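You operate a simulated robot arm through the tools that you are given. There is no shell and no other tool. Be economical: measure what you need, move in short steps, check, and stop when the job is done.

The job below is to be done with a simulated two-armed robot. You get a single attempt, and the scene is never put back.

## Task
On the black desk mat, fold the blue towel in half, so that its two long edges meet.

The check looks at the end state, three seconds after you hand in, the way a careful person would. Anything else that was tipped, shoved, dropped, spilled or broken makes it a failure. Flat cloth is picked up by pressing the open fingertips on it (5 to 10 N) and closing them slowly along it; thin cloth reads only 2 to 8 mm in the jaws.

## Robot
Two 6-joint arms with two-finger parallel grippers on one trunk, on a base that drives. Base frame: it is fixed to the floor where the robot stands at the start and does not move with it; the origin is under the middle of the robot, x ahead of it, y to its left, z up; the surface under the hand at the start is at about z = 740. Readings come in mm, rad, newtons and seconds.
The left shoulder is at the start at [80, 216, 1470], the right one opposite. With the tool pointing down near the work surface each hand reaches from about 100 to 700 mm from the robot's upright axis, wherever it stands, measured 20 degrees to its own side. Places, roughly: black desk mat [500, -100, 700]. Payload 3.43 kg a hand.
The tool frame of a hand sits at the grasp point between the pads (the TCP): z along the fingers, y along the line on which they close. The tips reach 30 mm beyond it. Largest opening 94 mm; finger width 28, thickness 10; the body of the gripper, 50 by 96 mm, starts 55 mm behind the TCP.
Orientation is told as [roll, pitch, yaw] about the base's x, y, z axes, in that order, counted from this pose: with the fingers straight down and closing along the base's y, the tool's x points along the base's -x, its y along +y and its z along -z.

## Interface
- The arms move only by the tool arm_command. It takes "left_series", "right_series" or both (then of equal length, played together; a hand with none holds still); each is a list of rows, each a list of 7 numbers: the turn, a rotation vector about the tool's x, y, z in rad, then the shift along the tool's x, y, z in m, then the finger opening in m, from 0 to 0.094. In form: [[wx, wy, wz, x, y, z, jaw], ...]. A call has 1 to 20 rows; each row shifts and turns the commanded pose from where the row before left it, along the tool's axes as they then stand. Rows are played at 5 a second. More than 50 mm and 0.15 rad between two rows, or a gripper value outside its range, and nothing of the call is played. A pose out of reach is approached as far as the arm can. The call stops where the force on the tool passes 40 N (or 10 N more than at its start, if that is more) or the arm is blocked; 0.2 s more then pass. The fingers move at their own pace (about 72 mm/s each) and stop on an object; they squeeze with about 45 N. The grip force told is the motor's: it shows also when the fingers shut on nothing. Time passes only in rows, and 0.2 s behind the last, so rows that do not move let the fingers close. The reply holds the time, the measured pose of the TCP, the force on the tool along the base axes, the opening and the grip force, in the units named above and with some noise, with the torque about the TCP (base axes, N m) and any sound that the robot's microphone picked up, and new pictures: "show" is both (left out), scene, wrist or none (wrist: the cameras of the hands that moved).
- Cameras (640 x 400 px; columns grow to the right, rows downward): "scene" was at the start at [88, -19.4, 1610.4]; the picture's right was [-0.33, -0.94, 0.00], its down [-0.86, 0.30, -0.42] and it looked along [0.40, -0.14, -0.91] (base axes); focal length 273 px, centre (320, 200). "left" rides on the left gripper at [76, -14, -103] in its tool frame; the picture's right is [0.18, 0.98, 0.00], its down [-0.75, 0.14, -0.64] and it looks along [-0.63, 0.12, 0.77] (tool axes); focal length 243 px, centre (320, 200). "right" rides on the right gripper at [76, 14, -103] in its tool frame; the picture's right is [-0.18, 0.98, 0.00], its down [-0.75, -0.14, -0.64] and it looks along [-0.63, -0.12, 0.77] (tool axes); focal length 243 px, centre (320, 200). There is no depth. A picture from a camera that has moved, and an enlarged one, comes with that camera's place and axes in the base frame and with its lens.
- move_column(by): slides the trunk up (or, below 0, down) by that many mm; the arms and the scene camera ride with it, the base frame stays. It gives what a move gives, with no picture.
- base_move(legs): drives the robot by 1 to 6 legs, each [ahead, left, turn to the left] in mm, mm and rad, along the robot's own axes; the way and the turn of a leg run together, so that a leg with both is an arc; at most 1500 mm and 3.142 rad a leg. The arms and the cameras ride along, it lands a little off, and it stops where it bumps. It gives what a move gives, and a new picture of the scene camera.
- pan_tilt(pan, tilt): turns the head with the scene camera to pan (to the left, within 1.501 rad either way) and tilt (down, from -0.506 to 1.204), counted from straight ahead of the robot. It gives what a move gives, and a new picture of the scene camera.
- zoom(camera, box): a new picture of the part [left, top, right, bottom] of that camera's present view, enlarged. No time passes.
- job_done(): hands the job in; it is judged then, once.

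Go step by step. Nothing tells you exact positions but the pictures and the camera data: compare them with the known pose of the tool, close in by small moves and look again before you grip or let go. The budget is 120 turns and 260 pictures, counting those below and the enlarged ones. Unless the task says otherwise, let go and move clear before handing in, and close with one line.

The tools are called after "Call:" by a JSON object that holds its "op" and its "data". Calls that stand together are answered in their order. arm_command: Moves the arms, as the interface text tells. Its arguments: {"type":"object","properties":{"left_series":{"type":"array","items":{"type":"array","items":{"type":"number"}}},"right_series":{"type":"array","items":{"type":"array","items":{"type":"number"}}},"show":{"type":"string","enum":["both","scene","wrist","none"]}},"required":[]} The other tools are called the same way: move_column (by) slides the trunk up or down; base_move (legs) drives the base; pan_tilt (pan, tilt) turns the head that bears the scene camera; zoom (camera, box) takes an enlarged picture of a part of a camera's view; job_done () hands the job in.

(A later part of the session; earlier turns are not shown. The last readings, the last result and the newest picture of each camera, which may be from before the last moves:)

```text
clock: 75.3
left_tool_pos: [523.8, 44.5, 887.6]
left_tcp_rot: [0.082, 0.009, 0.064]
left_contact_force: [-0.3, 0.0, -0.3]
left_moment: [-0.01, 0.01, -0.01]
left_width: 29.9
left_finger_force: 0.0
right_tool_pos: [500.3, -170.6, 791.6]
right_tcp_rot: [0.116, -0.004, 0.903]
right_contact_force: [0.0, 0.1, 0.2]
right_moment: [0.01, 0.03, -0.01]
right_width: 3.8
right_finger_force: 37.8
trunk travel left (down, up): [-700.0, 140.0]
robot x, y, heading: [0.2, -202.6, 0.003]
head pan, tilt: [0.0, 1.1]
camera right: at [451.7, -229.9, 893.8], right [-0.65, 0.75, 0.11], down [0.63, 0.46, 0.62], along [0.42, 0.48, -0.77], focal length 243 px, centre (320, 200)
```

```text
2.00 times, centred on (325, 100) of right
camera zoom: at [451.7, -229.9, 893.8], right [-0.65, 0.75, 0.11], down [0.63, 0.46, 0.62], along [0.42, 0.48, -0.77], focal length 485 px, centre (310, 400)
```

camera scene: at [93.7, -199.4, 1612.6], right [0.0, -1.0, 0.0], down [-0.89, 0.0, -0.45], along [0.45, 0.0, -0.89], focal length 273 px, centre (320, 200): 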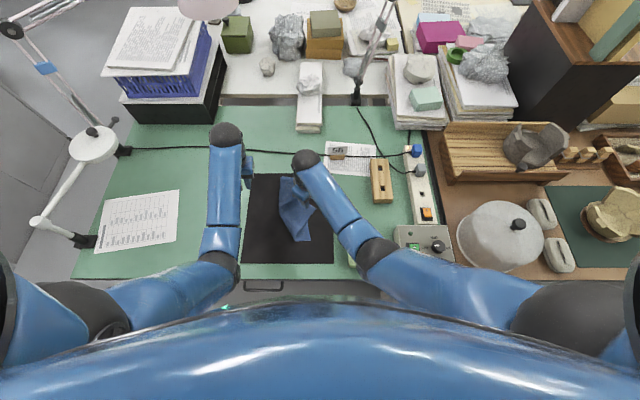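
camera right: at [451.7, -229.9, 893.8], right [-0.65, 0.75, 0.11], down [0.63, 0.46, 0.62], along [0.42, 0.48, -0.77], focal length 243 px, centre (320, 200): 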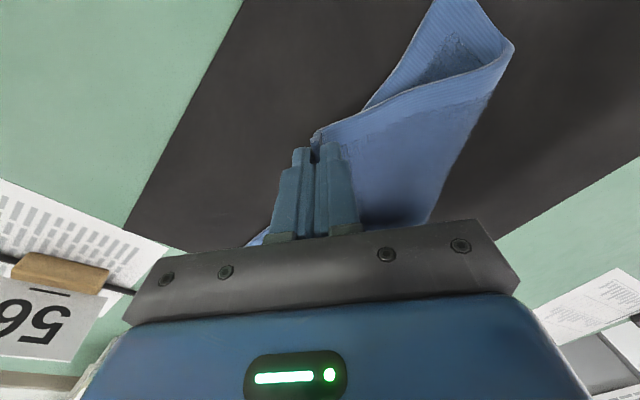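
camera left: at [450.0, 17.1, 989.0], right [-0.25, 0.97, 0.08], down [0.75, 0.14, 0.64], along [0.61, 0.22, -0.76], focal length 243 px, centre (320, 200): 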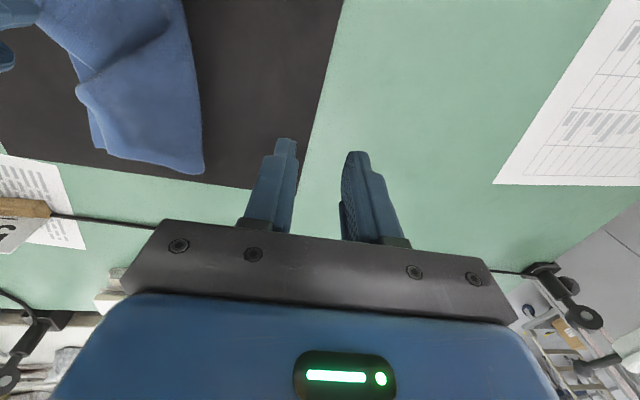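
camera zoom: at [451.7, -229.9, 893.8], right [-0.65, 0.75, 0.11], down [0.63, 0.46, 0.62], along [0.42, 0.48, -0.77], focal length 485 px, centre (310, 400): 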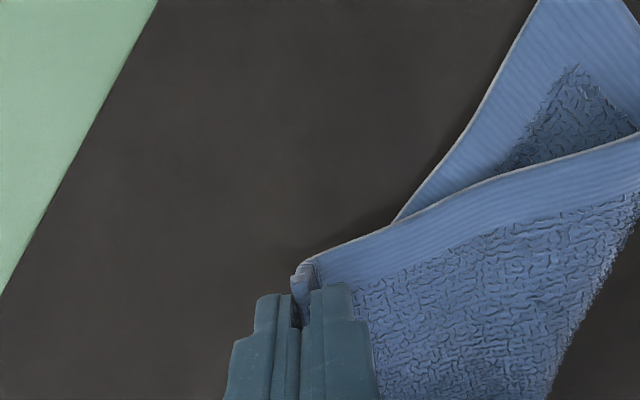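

D's corner is held. I'll lift it and carry it toward the near left to roll the near fold left, then turn the wrist.

Call:
{"op": "arm_command", "data": {"left_series": [[0, 0, 0, 0, 0.02, 0, 0.03], [0, 0, 0, 0, 0.02, 0, 0.03], [0, 0, 0, 0, 0.02, 0, 0.03], [0, 0, 0, 0, 0.02, 0, 0.03], [0, 0, 0, 0, 0, 0, 0.03], [0, 0, 0, 0, 0, 0, 0.03], [0, 0, 0, 0, 0, 0, 0.03], [0, 0, 0, 0, 0, 0, 0.03], [0, 0, 0, 0, 0, 0, 0.03], [0, 0, 0, 0, 0, 0, 0.03], [0, 0, 0, 0, 0, 0, 0.03]], "right_series": [[0, 0, 0, -0.0067, 0.0206, -0.016, 0], [0, 0, 0, -0.0067, 0.0206, -0.014, 0], [0, 0, 0, -0.0067, 0.0206, -0.012, 0], [0, 0, 0, -0.0067, 0.0206, -0.01, 0], [0, 0, 0, -0.0067, 0.0206, -0.006, 0], [0, 0, 0.133, 0, 0, 0, 0], [0, 0, 0.133, 0, 0, 0, 0], [0, 0, 0.133, 0, 0, 0, 0], [0, 0, 0.133, 0, 0, 0, 0], [0, 0, 0.133, 0, 0, 0, 0], [0, 0, 0.133, 0, 0, 0, 0]], "show": "both"}}

Call:
{"op": "zoom", "data": {"camera": "scene", "box": [230, 150, 370, 260]}}

```text
clock: 77.7
left_tool_pos: [520.1, 125.1, 894.3]
left_tcp_rot: [0.081, 0.008, 0.065]
left_contact_force: [0.5, 0.4, 0.2]
left_moment: [0.01, 0.0, 0.01]
left_width: 29.9
left_finger_force: 0.1
right_tool_pos: [446.5, -83.8, 860.5]
right_tcp_rot: [0.083, 0.078, 0.105]
right_contact_force: [-0.5, 0.1, -0.3]
right_moment: [-0.01, 0.02, 0.06]
right_width: 4.1
right_finger_force: 38.6
trunk travel left (down, up): [-700.0, 140.0]
robot x, y, heading: [-1.1, -201.3, 0.005]
head pan, tilt: [0.0, 1.1]
camera scene: at [93.8, -199.1, 1612.6], right [0.0, -1.0, 0.0], down [-0.89, 0.0, -0.45], along [0.45, 0.0, -0.89], focal length 273 px, centre (320, 200)
camera right: at [379.2, -86.4, 969.9], right [0.09, 0.99, 0.07], down [0.82, -0.11, 0.57], along [0.57, 0.01, -0.82], focal length 243 px, centre (320, 200)
camera left: at [445.4, 97.6, 996.3], right [-0.25, 0.97, 0.08], down [0.75, 0.14, 0.64], along [0.61, 0.22, -0.76], focal length 243 px, centre (320, 200)
```

scene: 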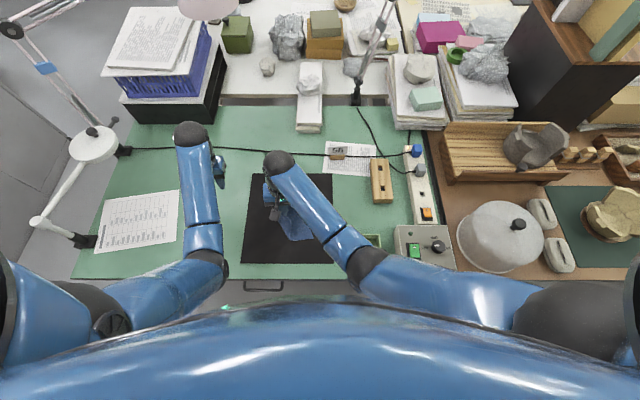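
right: 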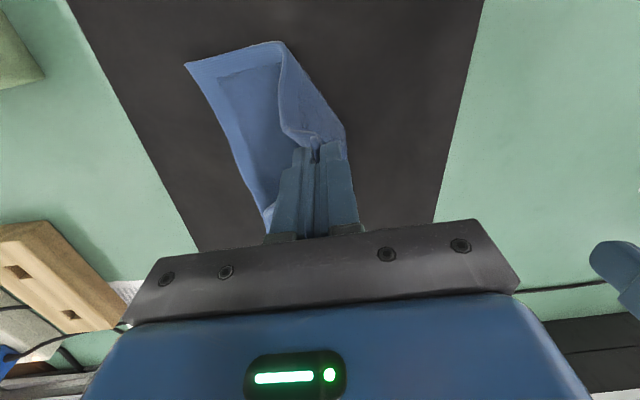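
left: 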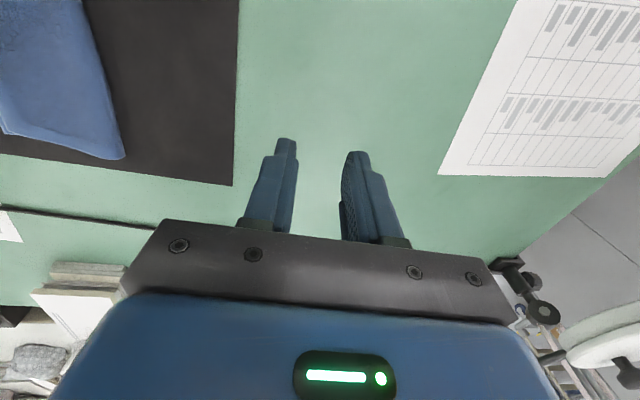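

```text
3.64 times, centred on (300, 205) of scene
camera zoom: at [93.8, -199.1, 1612.6], right [0.0, -1.0, 0.0], down [-0.89, 0.0, -0.45], along [0.45, 0.0, -0.89], focal length 992 px, centre (393, 182)
```

zoom: 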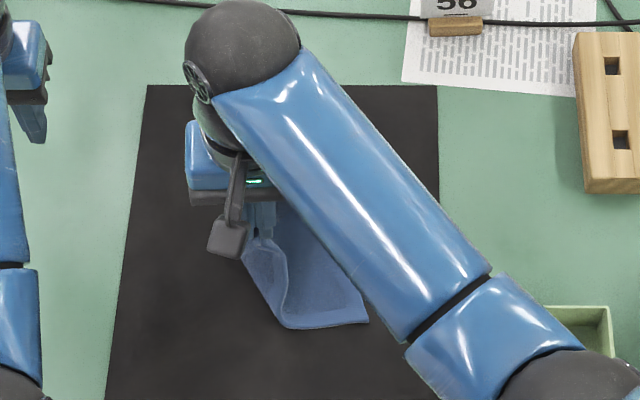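

Call:
{"op": "arm_command", "data": {"right_series": [[0, 0, 0, 0.013, 0.0077, 0.002, 0], [0, 0, 0, 0.013, 0.0077, 0.004, 0], [0, 0, 0, 0.013, 0.0077, 0.006, 0], [0, 0, 0, 0, 0, 0, 0]], "show": "wrist"}}

Call:
{"op": "zoom", "data": {"camera": "scene", "box": [230, 150, 370, 260]}}

```text
clock: 78.7
left_tool_pos: [517.5, 125.0, 894.6]
left_tcp_rot: [0.081, 0.009, 0.065]
left_contact_force: [-0.7, 0.5, 0.0]
left_moment: [-0.02, -0.01, -0.03]
left_width: 30.1
left_finger_force: 0.1
right_tool_pos: [404.4, -64.1, 854.0]
right_tcp_rot: [0.085, 0.081, 0.107]
right_contact_force: [0.8, 0.7, -0.5]
right_moment: [0.0, -0.02, 0.07]
right_width: 3.9
right_finger_force: 38.3
trunk travel left (down, up): [-700.0, 140.0]
robot x, y, heading: [-3.0, -202.9, 0.004]
head pan, tilt: [0.0, 1.1]
camera right: at [337.1, -67.3, 962.9], right [0.08, 0.99, 0.07], down [0.82, -0.11, 0.57], along [0.57, 0.01, -0.82], focal length 243 px, centre (320, 200)
```

right: 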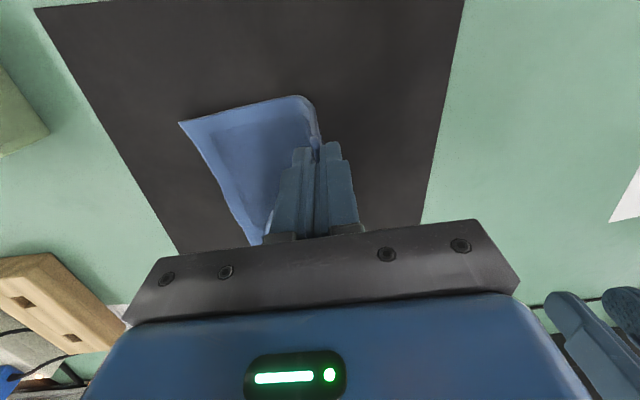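

```text
3.64 times, centred on (300, 205) of scene
camera zoom: at [94.0, -199.2, 1612.6], right [0.0, -1.0, 0.0], down [-0.89, 0.0, -0.45], along [0.45, 0.0, -0.89], focal length 992 px, centre (393, 182)
```

zoom: 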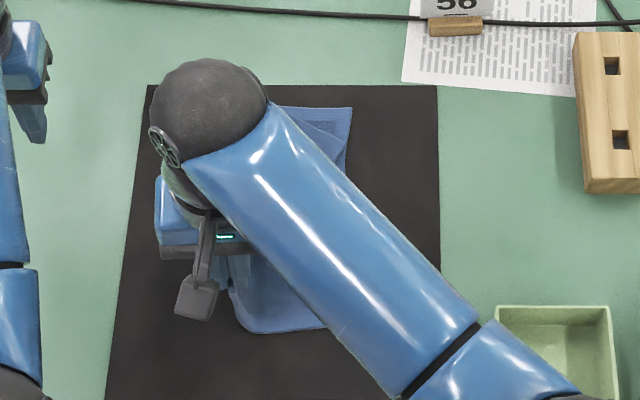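

The near fold now sits at y≈-60. I'll swing D down along the arc onto C at about (391,-175).

Call:
{"op": "arm_command", "data": {"right_series": [[0, 0, 0, 0.0018, -0.018, -0.01, 0], [0, 0, 0, 0.002, -0.02, 0.002, 0], [0, 0, 0, 0.0018, -0.018, 0.01, 0], [0, 0, 0, 0.0015, -0.015, 0.012, 0], [0, 0, 0, 0.0013, -0.013, 0.014, 0], [0, 0, 0, 0.001, -0.009, 0.014, 0], [0, 0, 0, 0, -0.005, 0.014, 0], [0, 0, 0, 0, -0.002, 0.008, 0], [0, 0, 0, 0, 0, 0, 0]], "show": "both"}}

Call:
{"op": "zoom", "data": {"camera": "scene", "box": [230, 150, 370, 260]}}

Call:
{"op": "zoom", "data": {"camera": "right", "box": [230, 0, 480, 200]}}

```text
clock: 80.7
left_tool_pos: [518.7, 124.4, 894.3]
left_tcp_rot: [0.081, 0.008, 0.064]
left_contact_force: [-0.2, 0.4, 0.0]
left_moment: [0.01, 0.01, 0.0]
left_width: 30.1
left_finger_force: 0.2
right_tool_pos: [398.7, -160.3, 782.3]
right_tcp_rot: [0.086, 0.079, 0.109]
right_contact_force: [0.2, -0.6, -0.1]
right_moment: [0.0, -0.02, 0.11]
right_width: 3.7
right_finger_force: 38.2
trunk travel left (down, up): [-700.0, 140.0]
robot x, y, heading: [-1.5, -200.3, 0.009]
head pan, tilt: [0.0, 1.1]
camera scene: at [93.7, -199.2, 1612.6], right [0.0, -1.0, 0.0], down [-0.89, 0.0, -0.45], along [0.45, 0.0, -0.89], focal length 273 px, centre (320, 200)
camera right: at [332.0, -162.7, 891.6], right [0.08, 0.99, 0.07], down [0.82, -0.11, 0.57], along [0.57, 0.01, -0.82], focal length 243 px, centre (320, 200)
```

scene: 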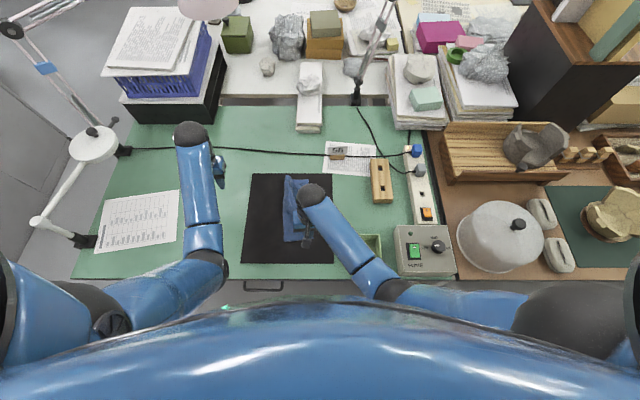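
right: 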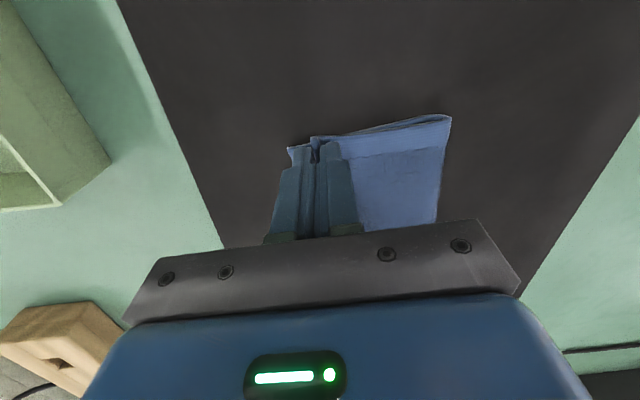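

```text
3.64 times, centred on (300, 205) of scene
camera zoom: at [93.7, -199.2, 1612.6], right [0.0, -1.0, 0.0], down [-0.89, 0.0, -0.45], along [0.45, 0.0, -0.89], focal length 992 px, centre (393, 182)
```

zoom: 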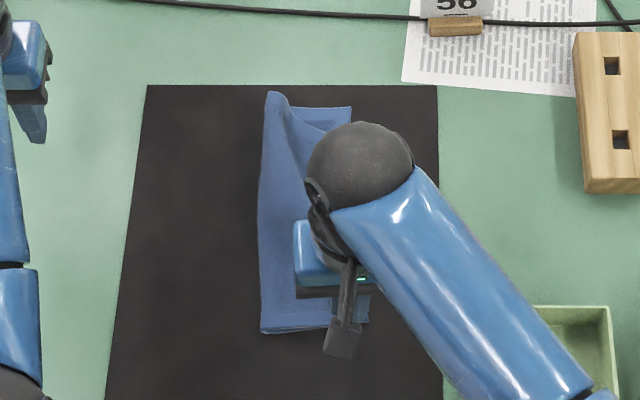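

```text
2.00 times, centred on (355, 100) of right
camera zoom: at [332.0, -162.7, 891.6], right [0.08, 0.99, 0.07], down [0.82, -0.11, 0.57], along [0.57, 0.01, -0.82], focal length 485 px, centre (250, 400)
```

zoom: 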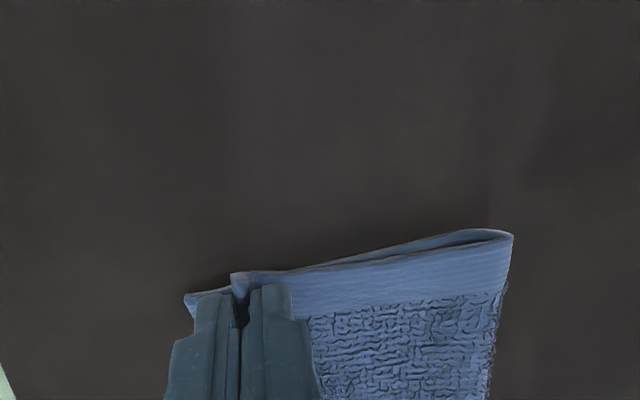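

The near end looks excellent. I'll nudge it 6 mm right, set it down, release, and clear the hand.

Call:
{"op": "arm_command", "data": {"right_series": [[0, 0, 0, -0.001, -0.006, 0.002, 0], [0, 0, 0, 0, 0, 0.002, 0], [0, 0, 0, 0, 0, 0, 0.006], [0, 0, 0, 0, 0, 0, 0.014], [0, 0, 0, 0, 0, -0.001, 0.024], [0, 0, 0, 0, 0, -0.01, 0.03], [0, 0, 0, 0, 0, -0.03, 0.03], [0, 0, 0, -0.005, -0.03, -0.03, 0.03], [0, 0, 0, -0.005, -0.045, -0.01, 0.03], [0, 0, 0, -0.005, -0.045, 0, 0.03], [0, 0, 0, -0.005, -0.045, 0, 0.03], [0, 0, 0, 0, -0.03, 0, 0.03]], "show": "scene"}}

Call:
{"op": "zoom", "data": {"camera": "scene", "box": [250, 155, 350, 255]}}

Call:
{"op": "zoom", "data": {"camera": "left", "box": [0, 0, 250, 200]}}

```text
clock: 83.3
left_tool_pos: [519.0, 123.9, 893.7]
left_tcp_rot: [0.082, 0.01, 0.067]
left_contact_force: [-0.6, -0.5, 0.1]
left_moment: [-0.01, 0.01, -0.01]
left_width: 30.1
left_finger_force: 0.0
right_tool_pos: [447.7, -363.9, 840.6]
right_tcp_rot: [0.086, 0.079, 0.109]
right_contact_force: [1.1, -1.0, -0.7]
right_moment: [0.02, 0.0, 0.06]
right_width: 29.9
right_finger_force: 0.1
trunk travel left (down, up): [-700.0, 140.0]
robot x, y, heading: [0.5, -203.6, 0.004]
head pan, tilt: [0.0, 1.1]
camera scene: at [93.9, -200.1, 1612.6], right [0.0, -1.0, 0.0], down [-0.89, 0.0, -0.45], along [0.45, 0.0, -0.89], focal length 273 px, centre (320, 200)
```

scene: 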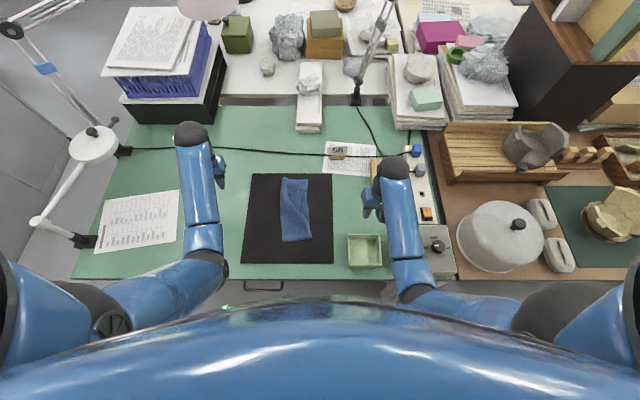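

```text
4.00 times, centred on (300, 205) of scene
camera zoom: at [93.9, -200.1, 1612.6], right [0.0, -1.0, 0.0], down [-0.89, 0.0, -0.45], along [0.45, 0.0, -0.89], focal length 1091 px, centre (400, 180)
```

zoom: 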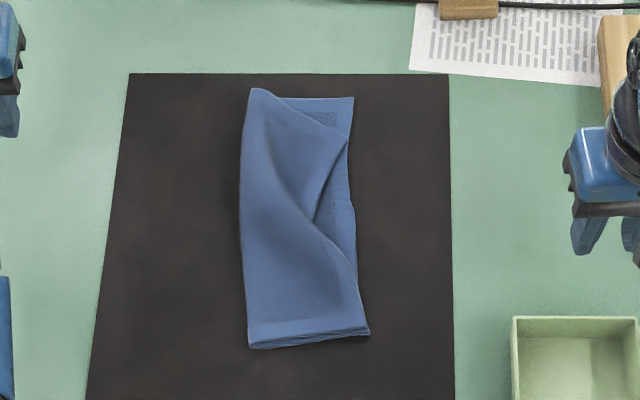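

```text
2.00 times, centred on (125, 100) of left
camera zoom: at [445.5, 97.0, 996.5], right [-0.25, 0.97, 0.08], down [0.75, 0.14, 0.64], along [0.61, 0.22, -0.76], focal length 485 px, centre (710, 400)
```

zoom: 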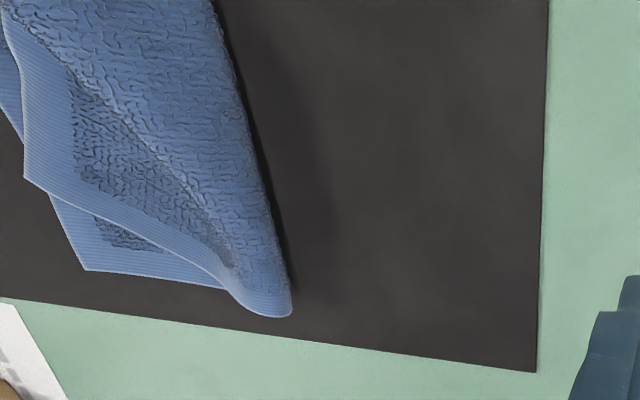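

The near end is closed nicely. Only corner A at (579,-151) still has to move about 39 mm forward to B at (618,-157). The left hand will pinch the top layer near A and pull it there.

Call:
{"op": "arm_command", "data": {"left_series": [[0.08, 0, 0, -0.0044, -0.0358, 0.005, 0.024], [0, 0, 0, -0.0044, -0.0358, 0.012, 0.024], [0, 0, 0, -0.0044, -0.0358, 0.014, 0.024], [0, 0, 0, -0.0044, -0.0358, 0.014, 0.024], [0, 0, 0, -0.0044, -0.0358, 0.015, 0.024], [0, 0, 0, -0.0044, -0.0358, 0.015, 0.024], [0, 0, 0, -0.0044, -0.0358, 0.015, 0.024], [0, 0, 0.122, 0, 0, 0, 0.024], [0, 0, 0.122, 0, 0, 0, 0.024], [0, 0, 0.122, 0, 0, 0, 0.024]], "show": "wrist"}}

Call:
{"op": "zoom", "data": {"camera": "left", "box": [220, 20, 420, 220]}}

```text
clock: 85.5
left_tool_pos: [565.9, -122.9, 801.9]
left_tcp_rot: [-0.001, 0.009, -0.302]
left_contact_force: [-0.7, -0.3, -0.5]
left_moment: [0.01, 0.0, -0.01]
left_width: 23.9
left_finger_force: 0.0
right_tool_pos: [447.3, -362.5, 839.1]
right_tcp_rot: [0.085, 0.08, 0.107]
right_contact_force: [-0.2, 0.2, -0.1]
right_moment: [0.0, 0.0, 0.0]
right_width: 29.8
right_finger_force: 0.0
trunk travel left (down, up): [-700.0, 140.0]
robot x, y, heading: [0.2, -197.1, 0.001]
head pan, tilt: [0.0, 1.1]
camera left: at [489.1, -114.5, 904.2], right [0.12, 0.99, 0.0], down [0.77, -0.09, 0.64], along [0.63, -0.07, -0.77], focal length 243 px, centre (320, 200)
```

left: 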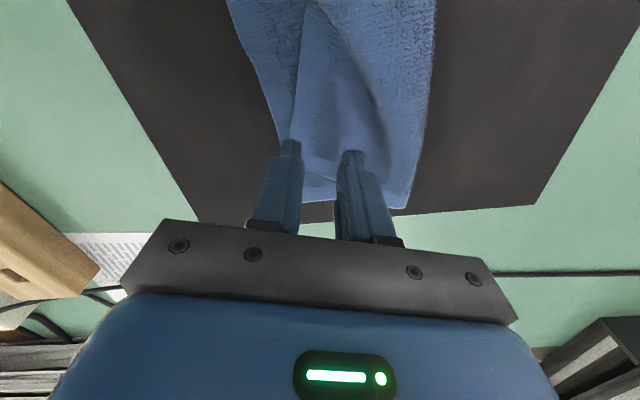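

```text
2.00 times, centred on (320, 120) of left
camera zoom: at [489.1, -114.5, 904.2], right [0.12, 0.99, 0.0], down [0.77, -0.09, 0.64], along [0.63, -0.07, -0.77], focal length 485 px, centre (320, 360)
```

zoom: 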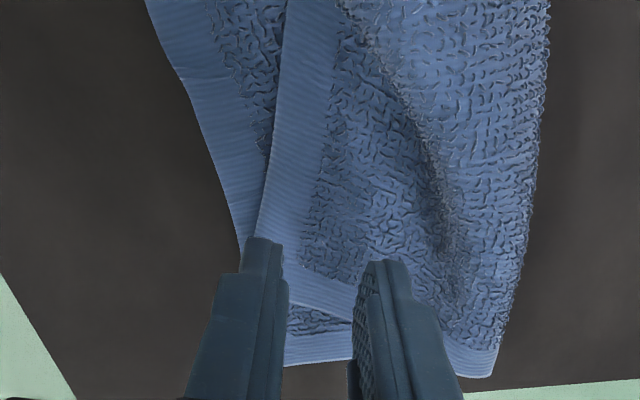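

Call:
{"op": "arm_command", "data": {"left_series": [[0, 0, 0, 0.01, 0.003, 0.006, 0.024], [0, 0, 0, 0, 0, 0.006, 0.024], [0, 0, 0, 0, 0, 0.004, 0.024], [0, 0, 0, 0, 0, 0, 0.024]], "show": "wrist"}}

Call:
{"op": "zoom", "data": {"camera": "left", "box": [220, 20, 420, 220]}}

```text
clock: 86.5
left_tool_pos: [556.2, -117.1, 785.2]
left_tcp_rot: [-0.002, 0.009, -0.3]
left_contact_force: [0.1, 0.7, -0.5]
left_moment: [0.0, -0.04, -0.01]
left_width: 24.2
left_finger_force: 0.1
right_tool_pos: [447.3, -361.8, 839.8]
right_tcp_rot: [0.084, 0.078, 0.108]
right_contact_force: [0.4, 0.0, -1.0]
right_moment: [0.0, 0.0, 0.02]
right_width: 30.0
right_finger_force: 0.0
trunk travel left (down, up): [-700.0, 140.0]
robot x, y, heading: [-1.0, -199.8, 0.006]
head pan, tilt: [0.0, 1.1]
camera left: at [479.7, -107.8, 888.4], right [0.12, 0.99, 0.0], down [0.77, -0.09, 0.64], along [0.63, -0.07, -0.77], focal length 243 px, centre (320, 200)
```

left: 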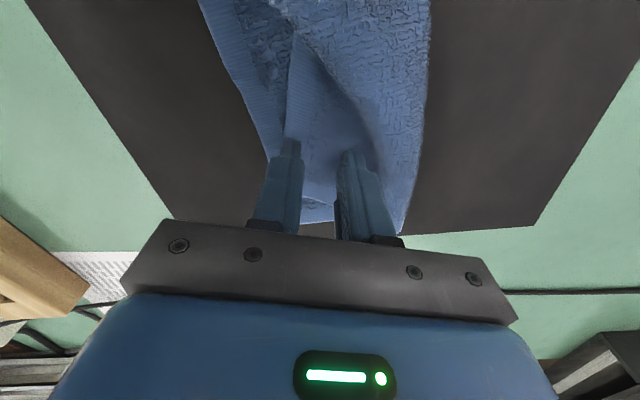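

```text
2.00 times, centred on (320, 120) of left
camera zoom: at [479.7, -107.8, 888.4], right [0.12, 0.99, 0.0], down [0.77, -0.09, 0.64], along [0.63, -0.07, -0.77], focal length 485 px, centre (320, 360)
```

zoom: 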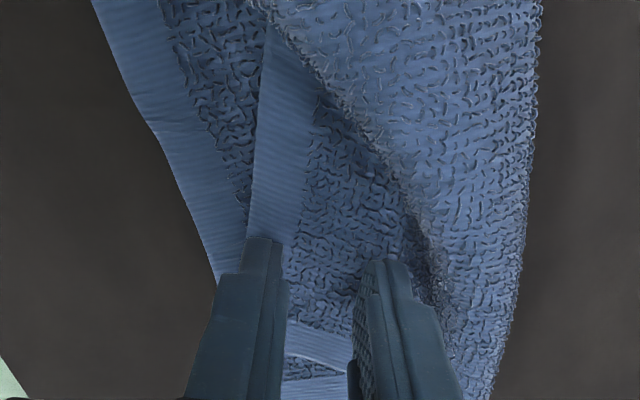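

Call:
{"op": "arm_command", "data": {"left_series": [[0, 0, 0, 0, 0, 0.002, 0.024], [0, 0, 0, 0, 0, 0.002, 0.024], [0, 0, 0, 0, 0, 0, 0.024]], "show": "none"}}

```text
clock: 87.3
left_tool_pos: [554.4, -116.7, 780.8]
left_tcp_rot: [-0.002, 0.01, -0.298]
left_contact_force: [-0.2, 0.8, 1.5]
left_moment: [0.04, 0.01, 0.0]
left_width: 24.1
left_finger_force: 0.2
right_tool_pos: [448.1, -363.0, 842.2]
right_tcp_rot: [0.083, 0.079, 0.108]
right_contact_force: [0.4, 0.2, 0.0]
right_moment: [0.01, 0.02, -0.01]
right_width: 29.9
right_finger_force: 0.2
trunk travel left (down, up): [-700.0, 140.0]
robot x, y, heading: [-1.9, -200.8, 0.005]
head pan, tilt: [0.0, 1.1]
```

Call:
{"op": "arm_command", "data": {"left_series": [[-0.05, 0, 0, 0, 0, 0.001, 0.024], [0, 0, 0, 0, 0, 0.0015, 0.024], [0, 0, 0, 0, 0, 0, 0.024]], "show": "none"}}

```text
clock: 88.1
left_tool_pos: [555.8, -116.8, 780.2]
left_tcp_rot: [0.049, 0.006, -0.302]
left_contact_force: [-3.7, -2.6, 8.9]
left_moment: [-0.14, 0.08, -0.03]
left_width: 24.4
left_finger_force: 0.4
right_tool_pos: [445.9, -362.7, 840.6]
right_tcp_rot: [0.085, 0.077, 0.108]
right_contact_force: [0.7, -0.2, 0.2]
right_moment: [0.01, -0.02, -0.02]
right_width: 29.9
right_finger_force: 0.1
trunk travel left (down, up): [-700.0, 140.0]
robot x, y, heading: [-0.1, -201.4, 0.005]
head pan, tilt: [0.0, 1.1]
```

Call:
{"op": "arm_command", "data": {"left_series": [[0.025, 0, 0, 0, 0, 0.0005, 0.024], [0, 0, 0, 0, 0, 0, 0.021], [0, 0, 0, 0, 0, 0, 0.018], [0, 0, 0, 0, 0, 0, 0.015], [0, 0, 0, 0, 0, 0, 0.012], [0, 0, 0, 0, 0, 0, 0.009], [0, 0, 0, 0, 0, 0, 0.006], [0, 0, 0, 0, 0, 0, 0.003], [0, 0, 0, 0, 0, 0, 0], [0, 0, 0, 0, 0, 0, 0], [0, 0, 0, 0, 0, -0.008, 0], [0, 0, 0, 0, 0, -0.008, 0]], "show": "both"}}

Call:
{"op": "zoom", "data": {"camera": "left", "box": [220, 20, 420, 220]}}

```text
clock: 90.7
left_tool_pos: [554.3, -116.6, 794.0]
left_tcp_rot: [0.023, 0.012, -0.3]
left_contact_force: [0.0, 0.1, -0.2]
left_moment: [-0.02, 0.0, -0.04]
left_width: 1.7
left_finger_force: 36.2
right_tool_pos: [447.6, -363.1, 840.1]
right_tcp_rot: [0.085, 0.079, 0.11]
right_contact_force: [0.3, -0.7, 0.1]
right_moment: [0.0, -0.01, 0.02]
right_width: 30.1
right_finger_force: 0.0
trunk travel left (down, up): [-700.0, 140.0]
robot x, y, heading: [-3.1, -200.8, 0.001]
head pan, tilt: [0.0, 1.1]
camera scene: at [93.2, -199.3, 1612.5], right [0.0, -1.0, 0.0], down [-0.89, 0.0, -0.45], along [0.45, 0.0, -0.89], focal length 273 px, centre (320, 200)
camera left: at [478.4, -110.8, 897.2], right [0.12, 0.99, 0.02], down [0.76, -0.1, 0.64], along [0.64, -0.05, -0.77], focal length 243 px, centre (320, 200)
```

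scene: 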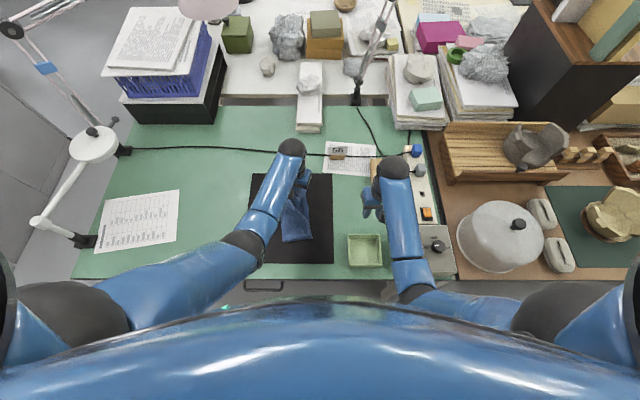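
left: 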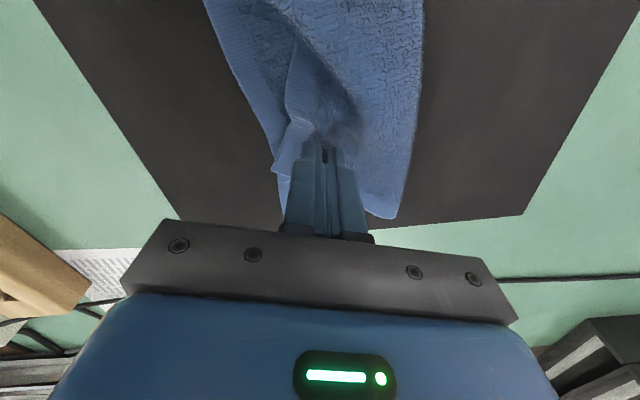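

```text
2.00 times, centred on (320, 120) of left
camera zoom: at [478.4, -110.8, 897.2], right [0.12, 0.99, 0.02], down [0.76, -0.1, 0.64], along [0.64, -0.05, -0.77], focal length 485 px, centre (320, 360)
```

zoom: 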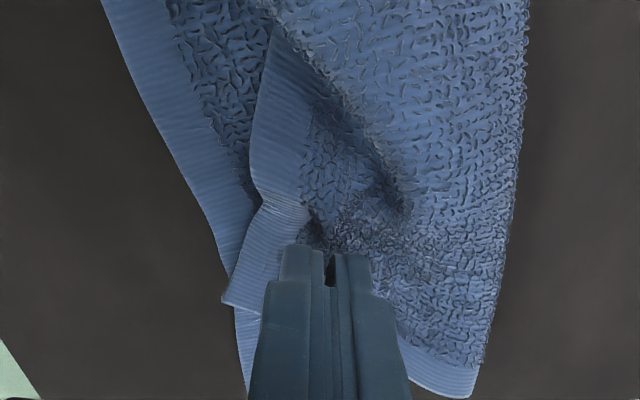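

Held. I'll pull A forward about 40 mm, low, toward B while turning the wrist to square the edge.

Call:
{"op": "arm_command", "data": {"left_series": [[0, 0, 0, -0.004, 0, -0.01, 0], [0, 0, 0, -0.0078, 0.0013, -0.003, 0], [0, 0, 0, -0.0078, 0.0013, 0, 0], [0, 0, 0, -0.0078, 0.0013, 0, 0], [0, 0, 0, -0.0078, 0.0013, 0, 0], [0, 0, -0.1, -0.004, 0.0013, 0, 0], [0, 0, -0.1, 0, 0, 0, 0], [0, 0, 0, 0, 0, 0, 0]], "show": "wrist"}}

Call:
{"op": "zoom", "data": {"camera": "left", "box": [200, 20, 440, 220]}}

Call:
{"op": "zoom", "data": {"camera": "scene", "box": [250, 155, 350, 255]}}

```text
clock: 92.5
left_tool_pos: [595.8, -123.0, 806.9]
left_tcp_rot: [0.024, 0.002, -0.099]
left_contact_force: [-6.4, -0.7, -3.0]
left_moment: [0.01, 0.16, -0.01]
left_width: 1.7
left_finger_force: 36.5
right_tool_pos: [448.8, -363.1, 840.8]
right_tcp_rot: [0.084, 0.078, 0.108]
right_contact_force: [-0.1, -0.4, 0.1]
right_moment: [0.01, -0.02, -0.02]
right_width: 30.1
right_finger_force: 0.1
trunk travel left (down, up): [-700.0, 140.0]
robot x, y, heading: [2.5, -205.9, 0.002]
head pan, tilt: [0.0, 1.1]
camera left: at [518.6, -132.1, 909.9], right [-0.09, 1.0, 0.02], down [0.76, 0.05, 0.64], along [0.64, 0.07, -0.77], focal length 243 px, centre (320, 200)
```

left: 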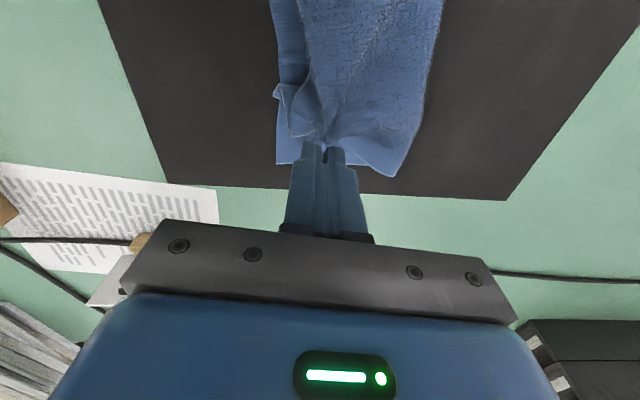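

```text
2.00 times, centred on (320, 120) of left
camera zoom: at [518.6, -132.1, 909.9], right [-0.09, 1.0, 0.02], down [0.76, 0.05, 0.64], along [0.64, 0.07, -0.77], focal length 485 px, centre (320, 360)
```

zoom: 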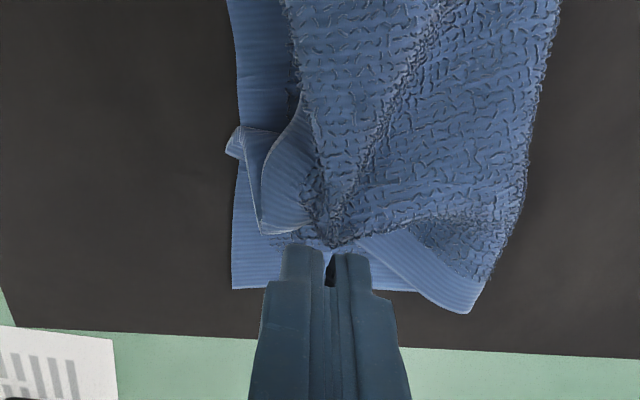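

```text
4.00 times, centred on (300, 205) of scene
camera zoom: at [93.9, -199.4, 1612.6], right [0.0, -1.0, 0.0], down [-0.89, 0.0, -0.45], along [0.45, 0.0, -0.89], focal length 1091 px, centre (400, 180)
```

zoom: 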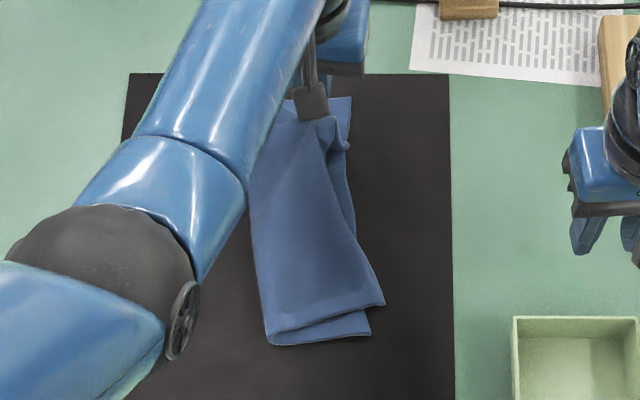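

I pulled slightly too far, which dragged D forward. I'll back A off to its proper place over B, lower it, and keep holding it while I look at D.

Call:
{"op": "arm_command", "data": {"left_series": [[0, 0, -0.05, 0.004, -0.004, 0.003, 0], [0, 0, -0.05, 0.003, -0.003, 0.006, 0], [0, 0, 0, 0.003, -0.003, 0.006, 0], [0, 0, 0, 0, 0, 0.005, 0], [0, 0, 0, 0, 0, 0, 0]], "show": "wrist"}}

Call:
{"op": "zoom", "data": {"camera": "left", "box": [200, 20, 440, 220]}}

Call:
{"op": "zoom", "data": {"camera": "scene", "box": [250, 155, 350, 255]}}

```text
clock: 93.7
left_tool_pos: [584.4, -131.9, 786.6]
left_tcp_rot: [0.023, 0.001, -0.002]
left_contact_force: [0.8, 1.8, -0.6]
left_moment: [0.07, 0.01, 0.0]
left_width: 1.5
left_finger_force: 34.9
right_tool_pos: [449.3, -362.8, 839.7]
right_tcp_rot: [0.083, 0.079, 0.107]
right_contact_force: [0.3, -0.6, 0.2]
right_moment: [-0.02, 0.02, 0.0]
right_width: 30.0
right_finger_force: 0.0
trunk travel left (down, up): [-700.0, 140.0]
robot x, y, heading: [-0.5, -200.4, 0.004]
head pan, tilt: [0.0, 1.1]
camera left: at [508.7, -148.7, 889.4], right [-0.18, 0.98, 0.02], down [0.75, 0.12, 0.64], along [0.63, 0.14, -0.76], focal length 243 px, centre (320, 200)
```

left: 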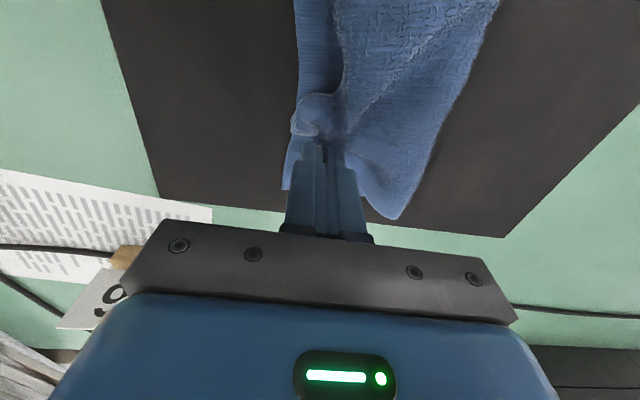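

```text
2.00 times, centred on (320, 120) of left
camera zoom: at [508.7, -148.7, 889.4], right [-0.18, 0.98, 0.02], down [0.75, 0.12, 0.64], along [0.63, 0.14, -0.76], focal length 485 px, centre (320, 360)
```

zoom: 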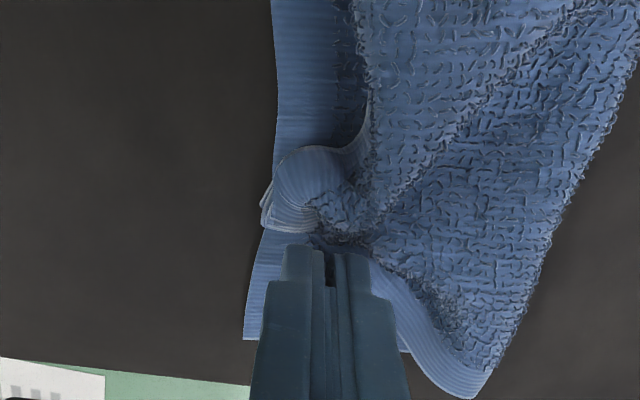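

```text
4.00 times, centred on (300, 205) of scene
camera zoom: at [93.8, -199.4, 1612.6], right [0.0, -1.0, 0.0], down [-0.89, 0.0, -0.45], along [0.45, 0.0, -0.89], focal length 1091 px, centre (400, 180)
```

zoom: 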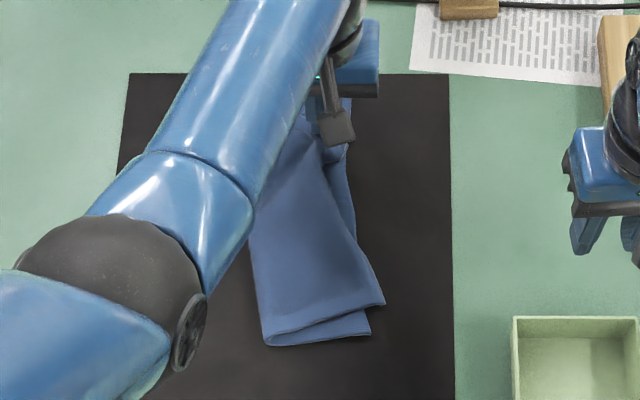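

The strip at A curls back in the pinch, but on past evidence it should spring open. I'll release, back off and look.

Call:
{"op": "arm_command", "data": {"left_series": [[0, 0, 0, 0, 0, 0, 0.006], [0, 0, 0, 0, 0, 0, 0.014], [0, 0, 0, 0, 0, -0.001, 0.024], [0, 0, 0, 0, 0, -0.01, 0.03], [0, 0, 0, 0, 0, -0.03, 0.03], [0, 0, 0, 0, 0, -0.04, 0.03], [0, 0, 0, 0.01, 0.045, -0.01, 0.03], [0, 0, 0, 0.01, 0.045, 0, 0.03], [0, 0, 0, 0.01, 0.045, 0, 0.03], [0, 0, 0, 0.01, 0.045, 0, 0.03]], "show": "scene"}}

Call:
{"op": "zoom", "data": {"camera": "scene", "box": [250, 155, 350, 255]}}

Call:
{"op": "zoom", "data": {"camera": "left", "box": [50, 0, 300, 200]}}

```text
clock: 95.9
left_tool_pos: [544.1, 46.2, 880.6]
left_tcp_rot: [0.022, 0.0, 0.0]
left_contact_force: [0.5, -0.3, -0.5]
left_moment: [-0.01, 0.02, -0.02]
left_width: 30.0
left_finger_force: 0.0
right_tool_pos: [447.7, -362.7, 840.6]
right_tcp_rot: [0.084, 0.079, 0.109]
right_contact_force: [1.5, -0.2, -0.7]
right_moment: [0.01, -0.01, 0.0]
right_width: 29.8
right_finger_force: 0.0
trunk travel left (down, up): [-700.0, 140.0]
robot x, y, heading: [1.5, -201.7, 0.002]
head pan, tilt: [0.0, 1.1]
camera scene: at [93.4, -197.7, 1612.6], right [0.0, -1.0, 0.0], down [-0.89, 0.0, -0.45], along [0.45, 0.0, -0.89], focal length 273 px, centre (320, 200)
```

scene: 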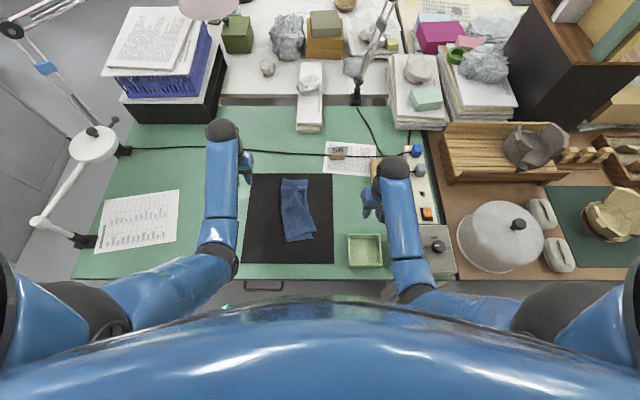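

```text
4.00 times, centred on (300, 205) of scene
camera zoom: at [93.4, -197.7, 1612.6], right [0.0, -1.0, 0.0], down [-0.89, 0.0, -0.45], along [0.45, 0.0, -0.89], focal length 1091 px, centre (400, 180)
```

zoom: 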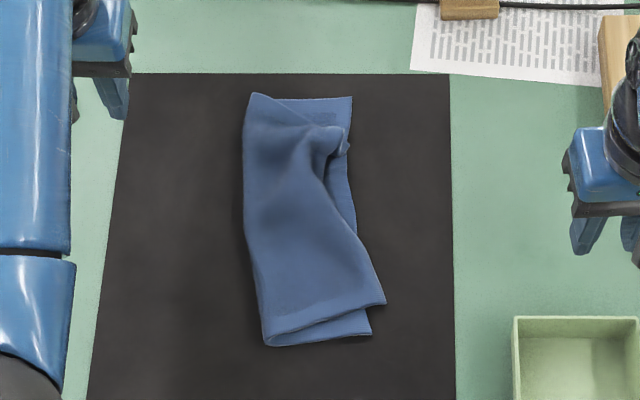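

```text
2.00 times, centred on (175, 100) of left
camera zoom: at [468.3, 30.7, 982.9], right [-0.18, 0.98, 0.02], down [0.75, 0.12, 0.64], along [0.63, 0.13, -0.76], focal length 485 px, centre (610, 400)
```

zoom: 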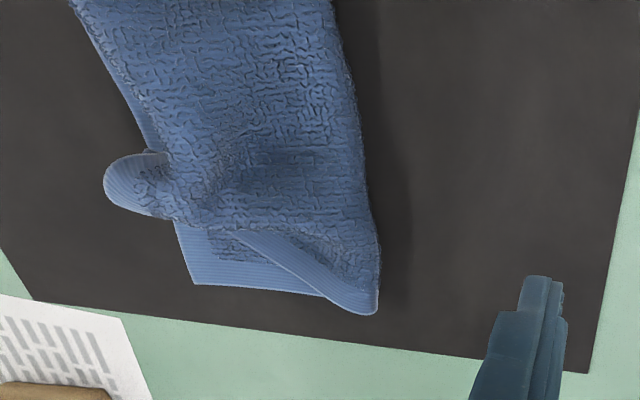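

A's corner has a small curl. I'll bring the left hand over it for a close look.

Call:
{"op": "arm_command", "data": {"left_series": [[0, 0, 0, -0.004, -0.04, 0.005, 0.03], [0, 0, 0, -0.004, -0.04, 0.005, 0.03], [0, 0, 0, -0.004, -0.04, 0.005, 0.03], [0, 0, 0, 0.0, -0.03, 0.005, 0.03]], "show": "wrist"}}

Call:
{"op": "zoom", "data": {"camera": "left", "box": [200, 0, 440, 200]}}

Call:
{"op": "zoom", "data": {"camera": "scene", "box": [300, 170, 345, 210]}}

```text
clock: 96.9
left_tool_pos: [555.3, -103.6, 856.7]
left_tcp_rot: [0.025, 0.001, -0.003]
left_contact_force: [-0.1, 0.6, -0.5]
left_moment: [-0.01, -0.04, 0.02]
left_width: 30.1
left_finger_force: 0.0
right_tool_pos: [448.3, -363.9, 840.3]
right_tcp_rot: [0.085, 0.08, 0.11]
right_contact_force: [0.5, -0.6, 0.1]
right_moment: [0.03, -0.03, 0.0]
right_width: 30.3
right_finger_force: 0.0
trunk travel left (down, up): [-700.0, 140.0]
robot x, y, heading: [-1.9, -201.6, 0.004]
head pan, tilt: [0.0, 1.1]
camera left: at [480.6, -121.6, 960.4], right [-0.18, 0.98, 0.03], down [0.75, 0.12, 0.64], along [0.63, 0.14, -0.76], focal length 243 px, centre (320, 200)
```

left: 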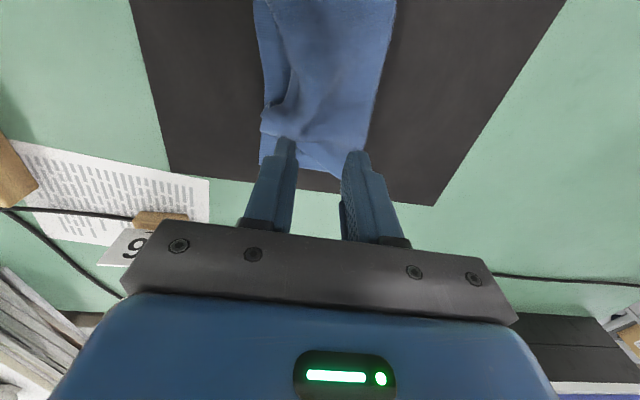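

```text
2.00 times, centred on (320, 100) of left
camera zoom: at [480.6, -121.6, 960.4], right [-0.18, 0.98, 0.03], down [0.75, 0.12, 0.64], along [0.63, 0.14, -0.76], focal length 485 px, centre (320, 400)
```

zoom: 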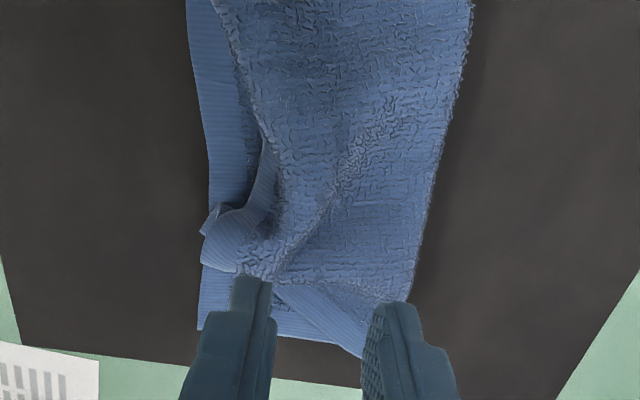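

```text
10.00 times, centred on (322, 190) of scene
camera zoom: at [94.0, -200.6, 1612.6], right [0.0, -1.0, 0.0], down [-0.89, 0.0, -0.45], along [0.45, 0.0, -0.89], focal length 2728 px, centre (295, 300)
```

zoom: 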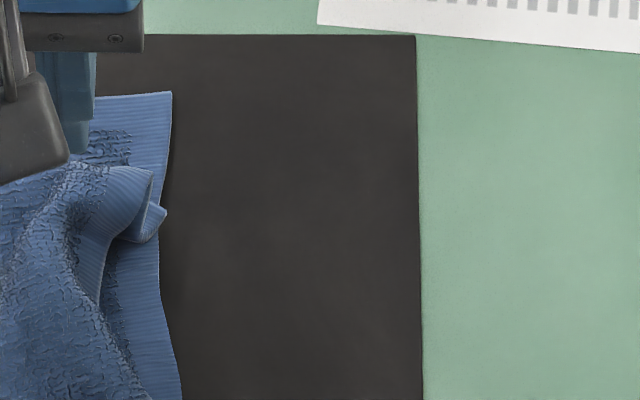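

A's corner tip is tucked under, and D needs to go about 27 mm back. I'll re-seat the base further left so both arms can work together without crossing, then hold both corners and stretch the edge straight.

Call:
{"op": "base_move", "data": {"legs": [[0, 110, 0]]}}

Call:
{"op": "zoom", "data": {"camera": "scene", "box": [280, 155, 380, 255]}}

```text
clock: 98.1
left_tool_pos: [556.2, 3.4, 858.0]
left_tcp_rot: [0.027, 0.002, -0.001]
left_contact_force: [-0.4, -0.6, 0.0]
left_moment: [0.0, 0.02, -0.05]
left_width: 30.1
left_finger_force: 0.1
right_tool_pos: [446.7, -257.1, 839.1]
right_tcp_rot: [0.087, 0.08, 0.107]
right_contact_force: [-1.0, 0.7, -0.4]
right_moment: [0.02, -0.01, 0.01]
right_width: 29.9
right_finger_force: 0.0
trunk travel left (down, up): [-700.0, 140.0]
robot x, y, heading: [-2.1, -94.6, -0.001]
head pan, tilt: [0.0, 1.1]
camera scene: at [93.5, -94.0, 1612.6], right [0.0, -1.0, 0.0], down [-0.89, 0.0, -0.45], along [0.45, 0.0, -0.89], focal length 273 px, centre (320, 200)
```

scene: 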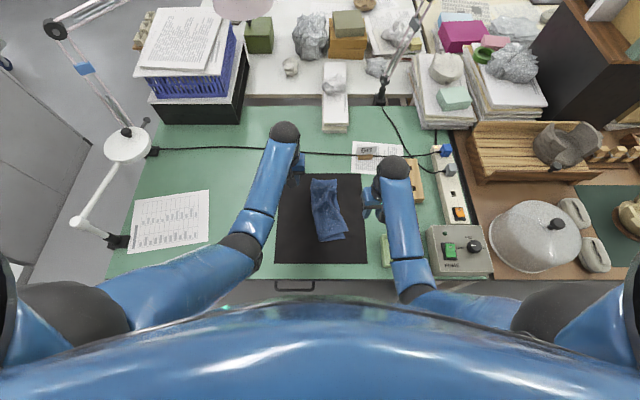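

```text
4.00 times, centred on (330, 205) of scene
camera zoom: at [93.5, -94.0, 1612.6], right [0.0, -1.0, 0.0], down [-0.89, 0.0, -0.45], along [0.45, 0.0, -0.89], focal length 1091 px, centre (280, 180)
```

zoom: 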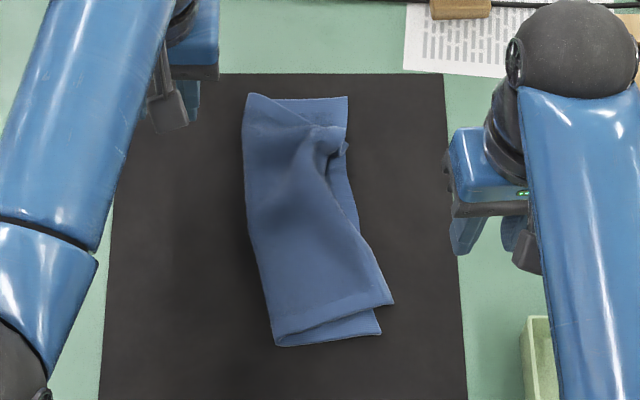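

Call:
{"op": "arm_command", "data": {"left_series": [[0, 0, 0, -0.003, -0.04, 0.01, 0.024], [0, 0, 0, -0.003, -0.04, 0.015, 0.024], [0, 0, 0, -0.003, -0.04, 0.015, 0.024], [0, 0, 0, 0, -0.005, 0.015, 0.024], [0, 0, 0, 0, 0, 0.008, 0.024], [0, 0, 0, 0, 0, 0.004, 0.024], [0, 0, 0, 0, 0, 0, 0.024]], "show": "wrist"}}

Call:
{"op": "zoom", "data": {"camera": "left", "box": [200, 0, 440, 200]}}

```text
clock: 99.7
left_tool_pos: [565.4, -118.3, 788.3]
left_tcp_rot: [0.024, -0.001, -0.001]
left_contact_force: [0.3, -1.1, 2.2]
left_moment: [-0.06, 0.0, 0.01]
left_width: 24.1
left_finger_force: 0.1
right_tool_pos: [446.7, -253.7, 840.4]
right_tcp_rot: [0.083, 0.079, 0.107]
right_contact_force: [-0.4, -0.2, 0.2]
right_moment: [0.02, -0.01, -0.01]
right_width: 30.0
right_finger_force: 0.1
trunk travel left (down, up): [-700.0, 140.0]
robot x, y, heading: [-1.3, -91.7, 0.004]
head pan, tilt: [0.0, 1.1]
camera left: at [488.9, -135.6, 890.9], right [-0.18, 0.98, 0.02], down [0.75, 0.12, 0.65], along [0.63, 0.14, -0.76], focal length 243 px, centre (320, 200)
```

left: 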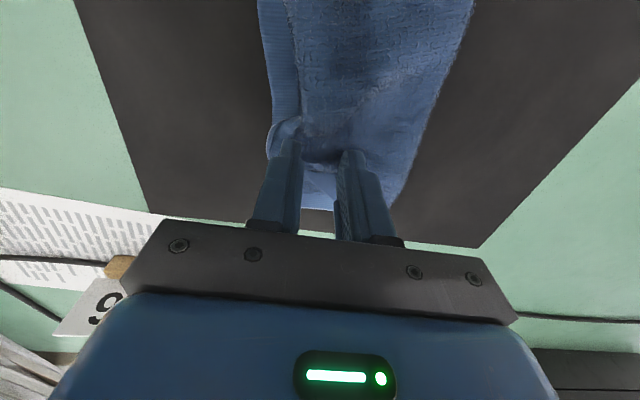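

```text
2.00 times, centred on (320, 100) of left
camera zoom: at [488.9, -135.6, 890.9], right [-0.18, 0.98, 0.02], down [0.75, 0.12, 0.65], along [0.63, 0.14, -0.76], focal length 485 px, centre (320, 400)
```

zoom: 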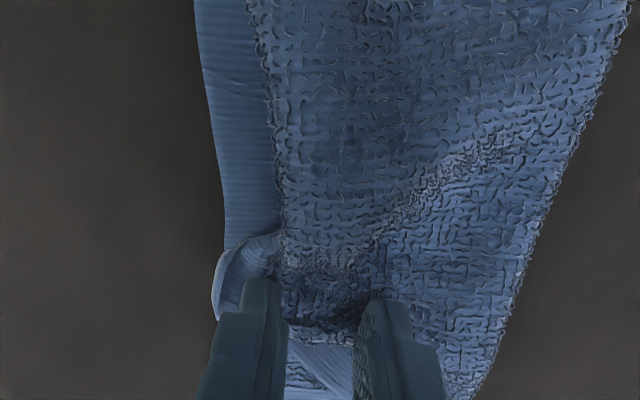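

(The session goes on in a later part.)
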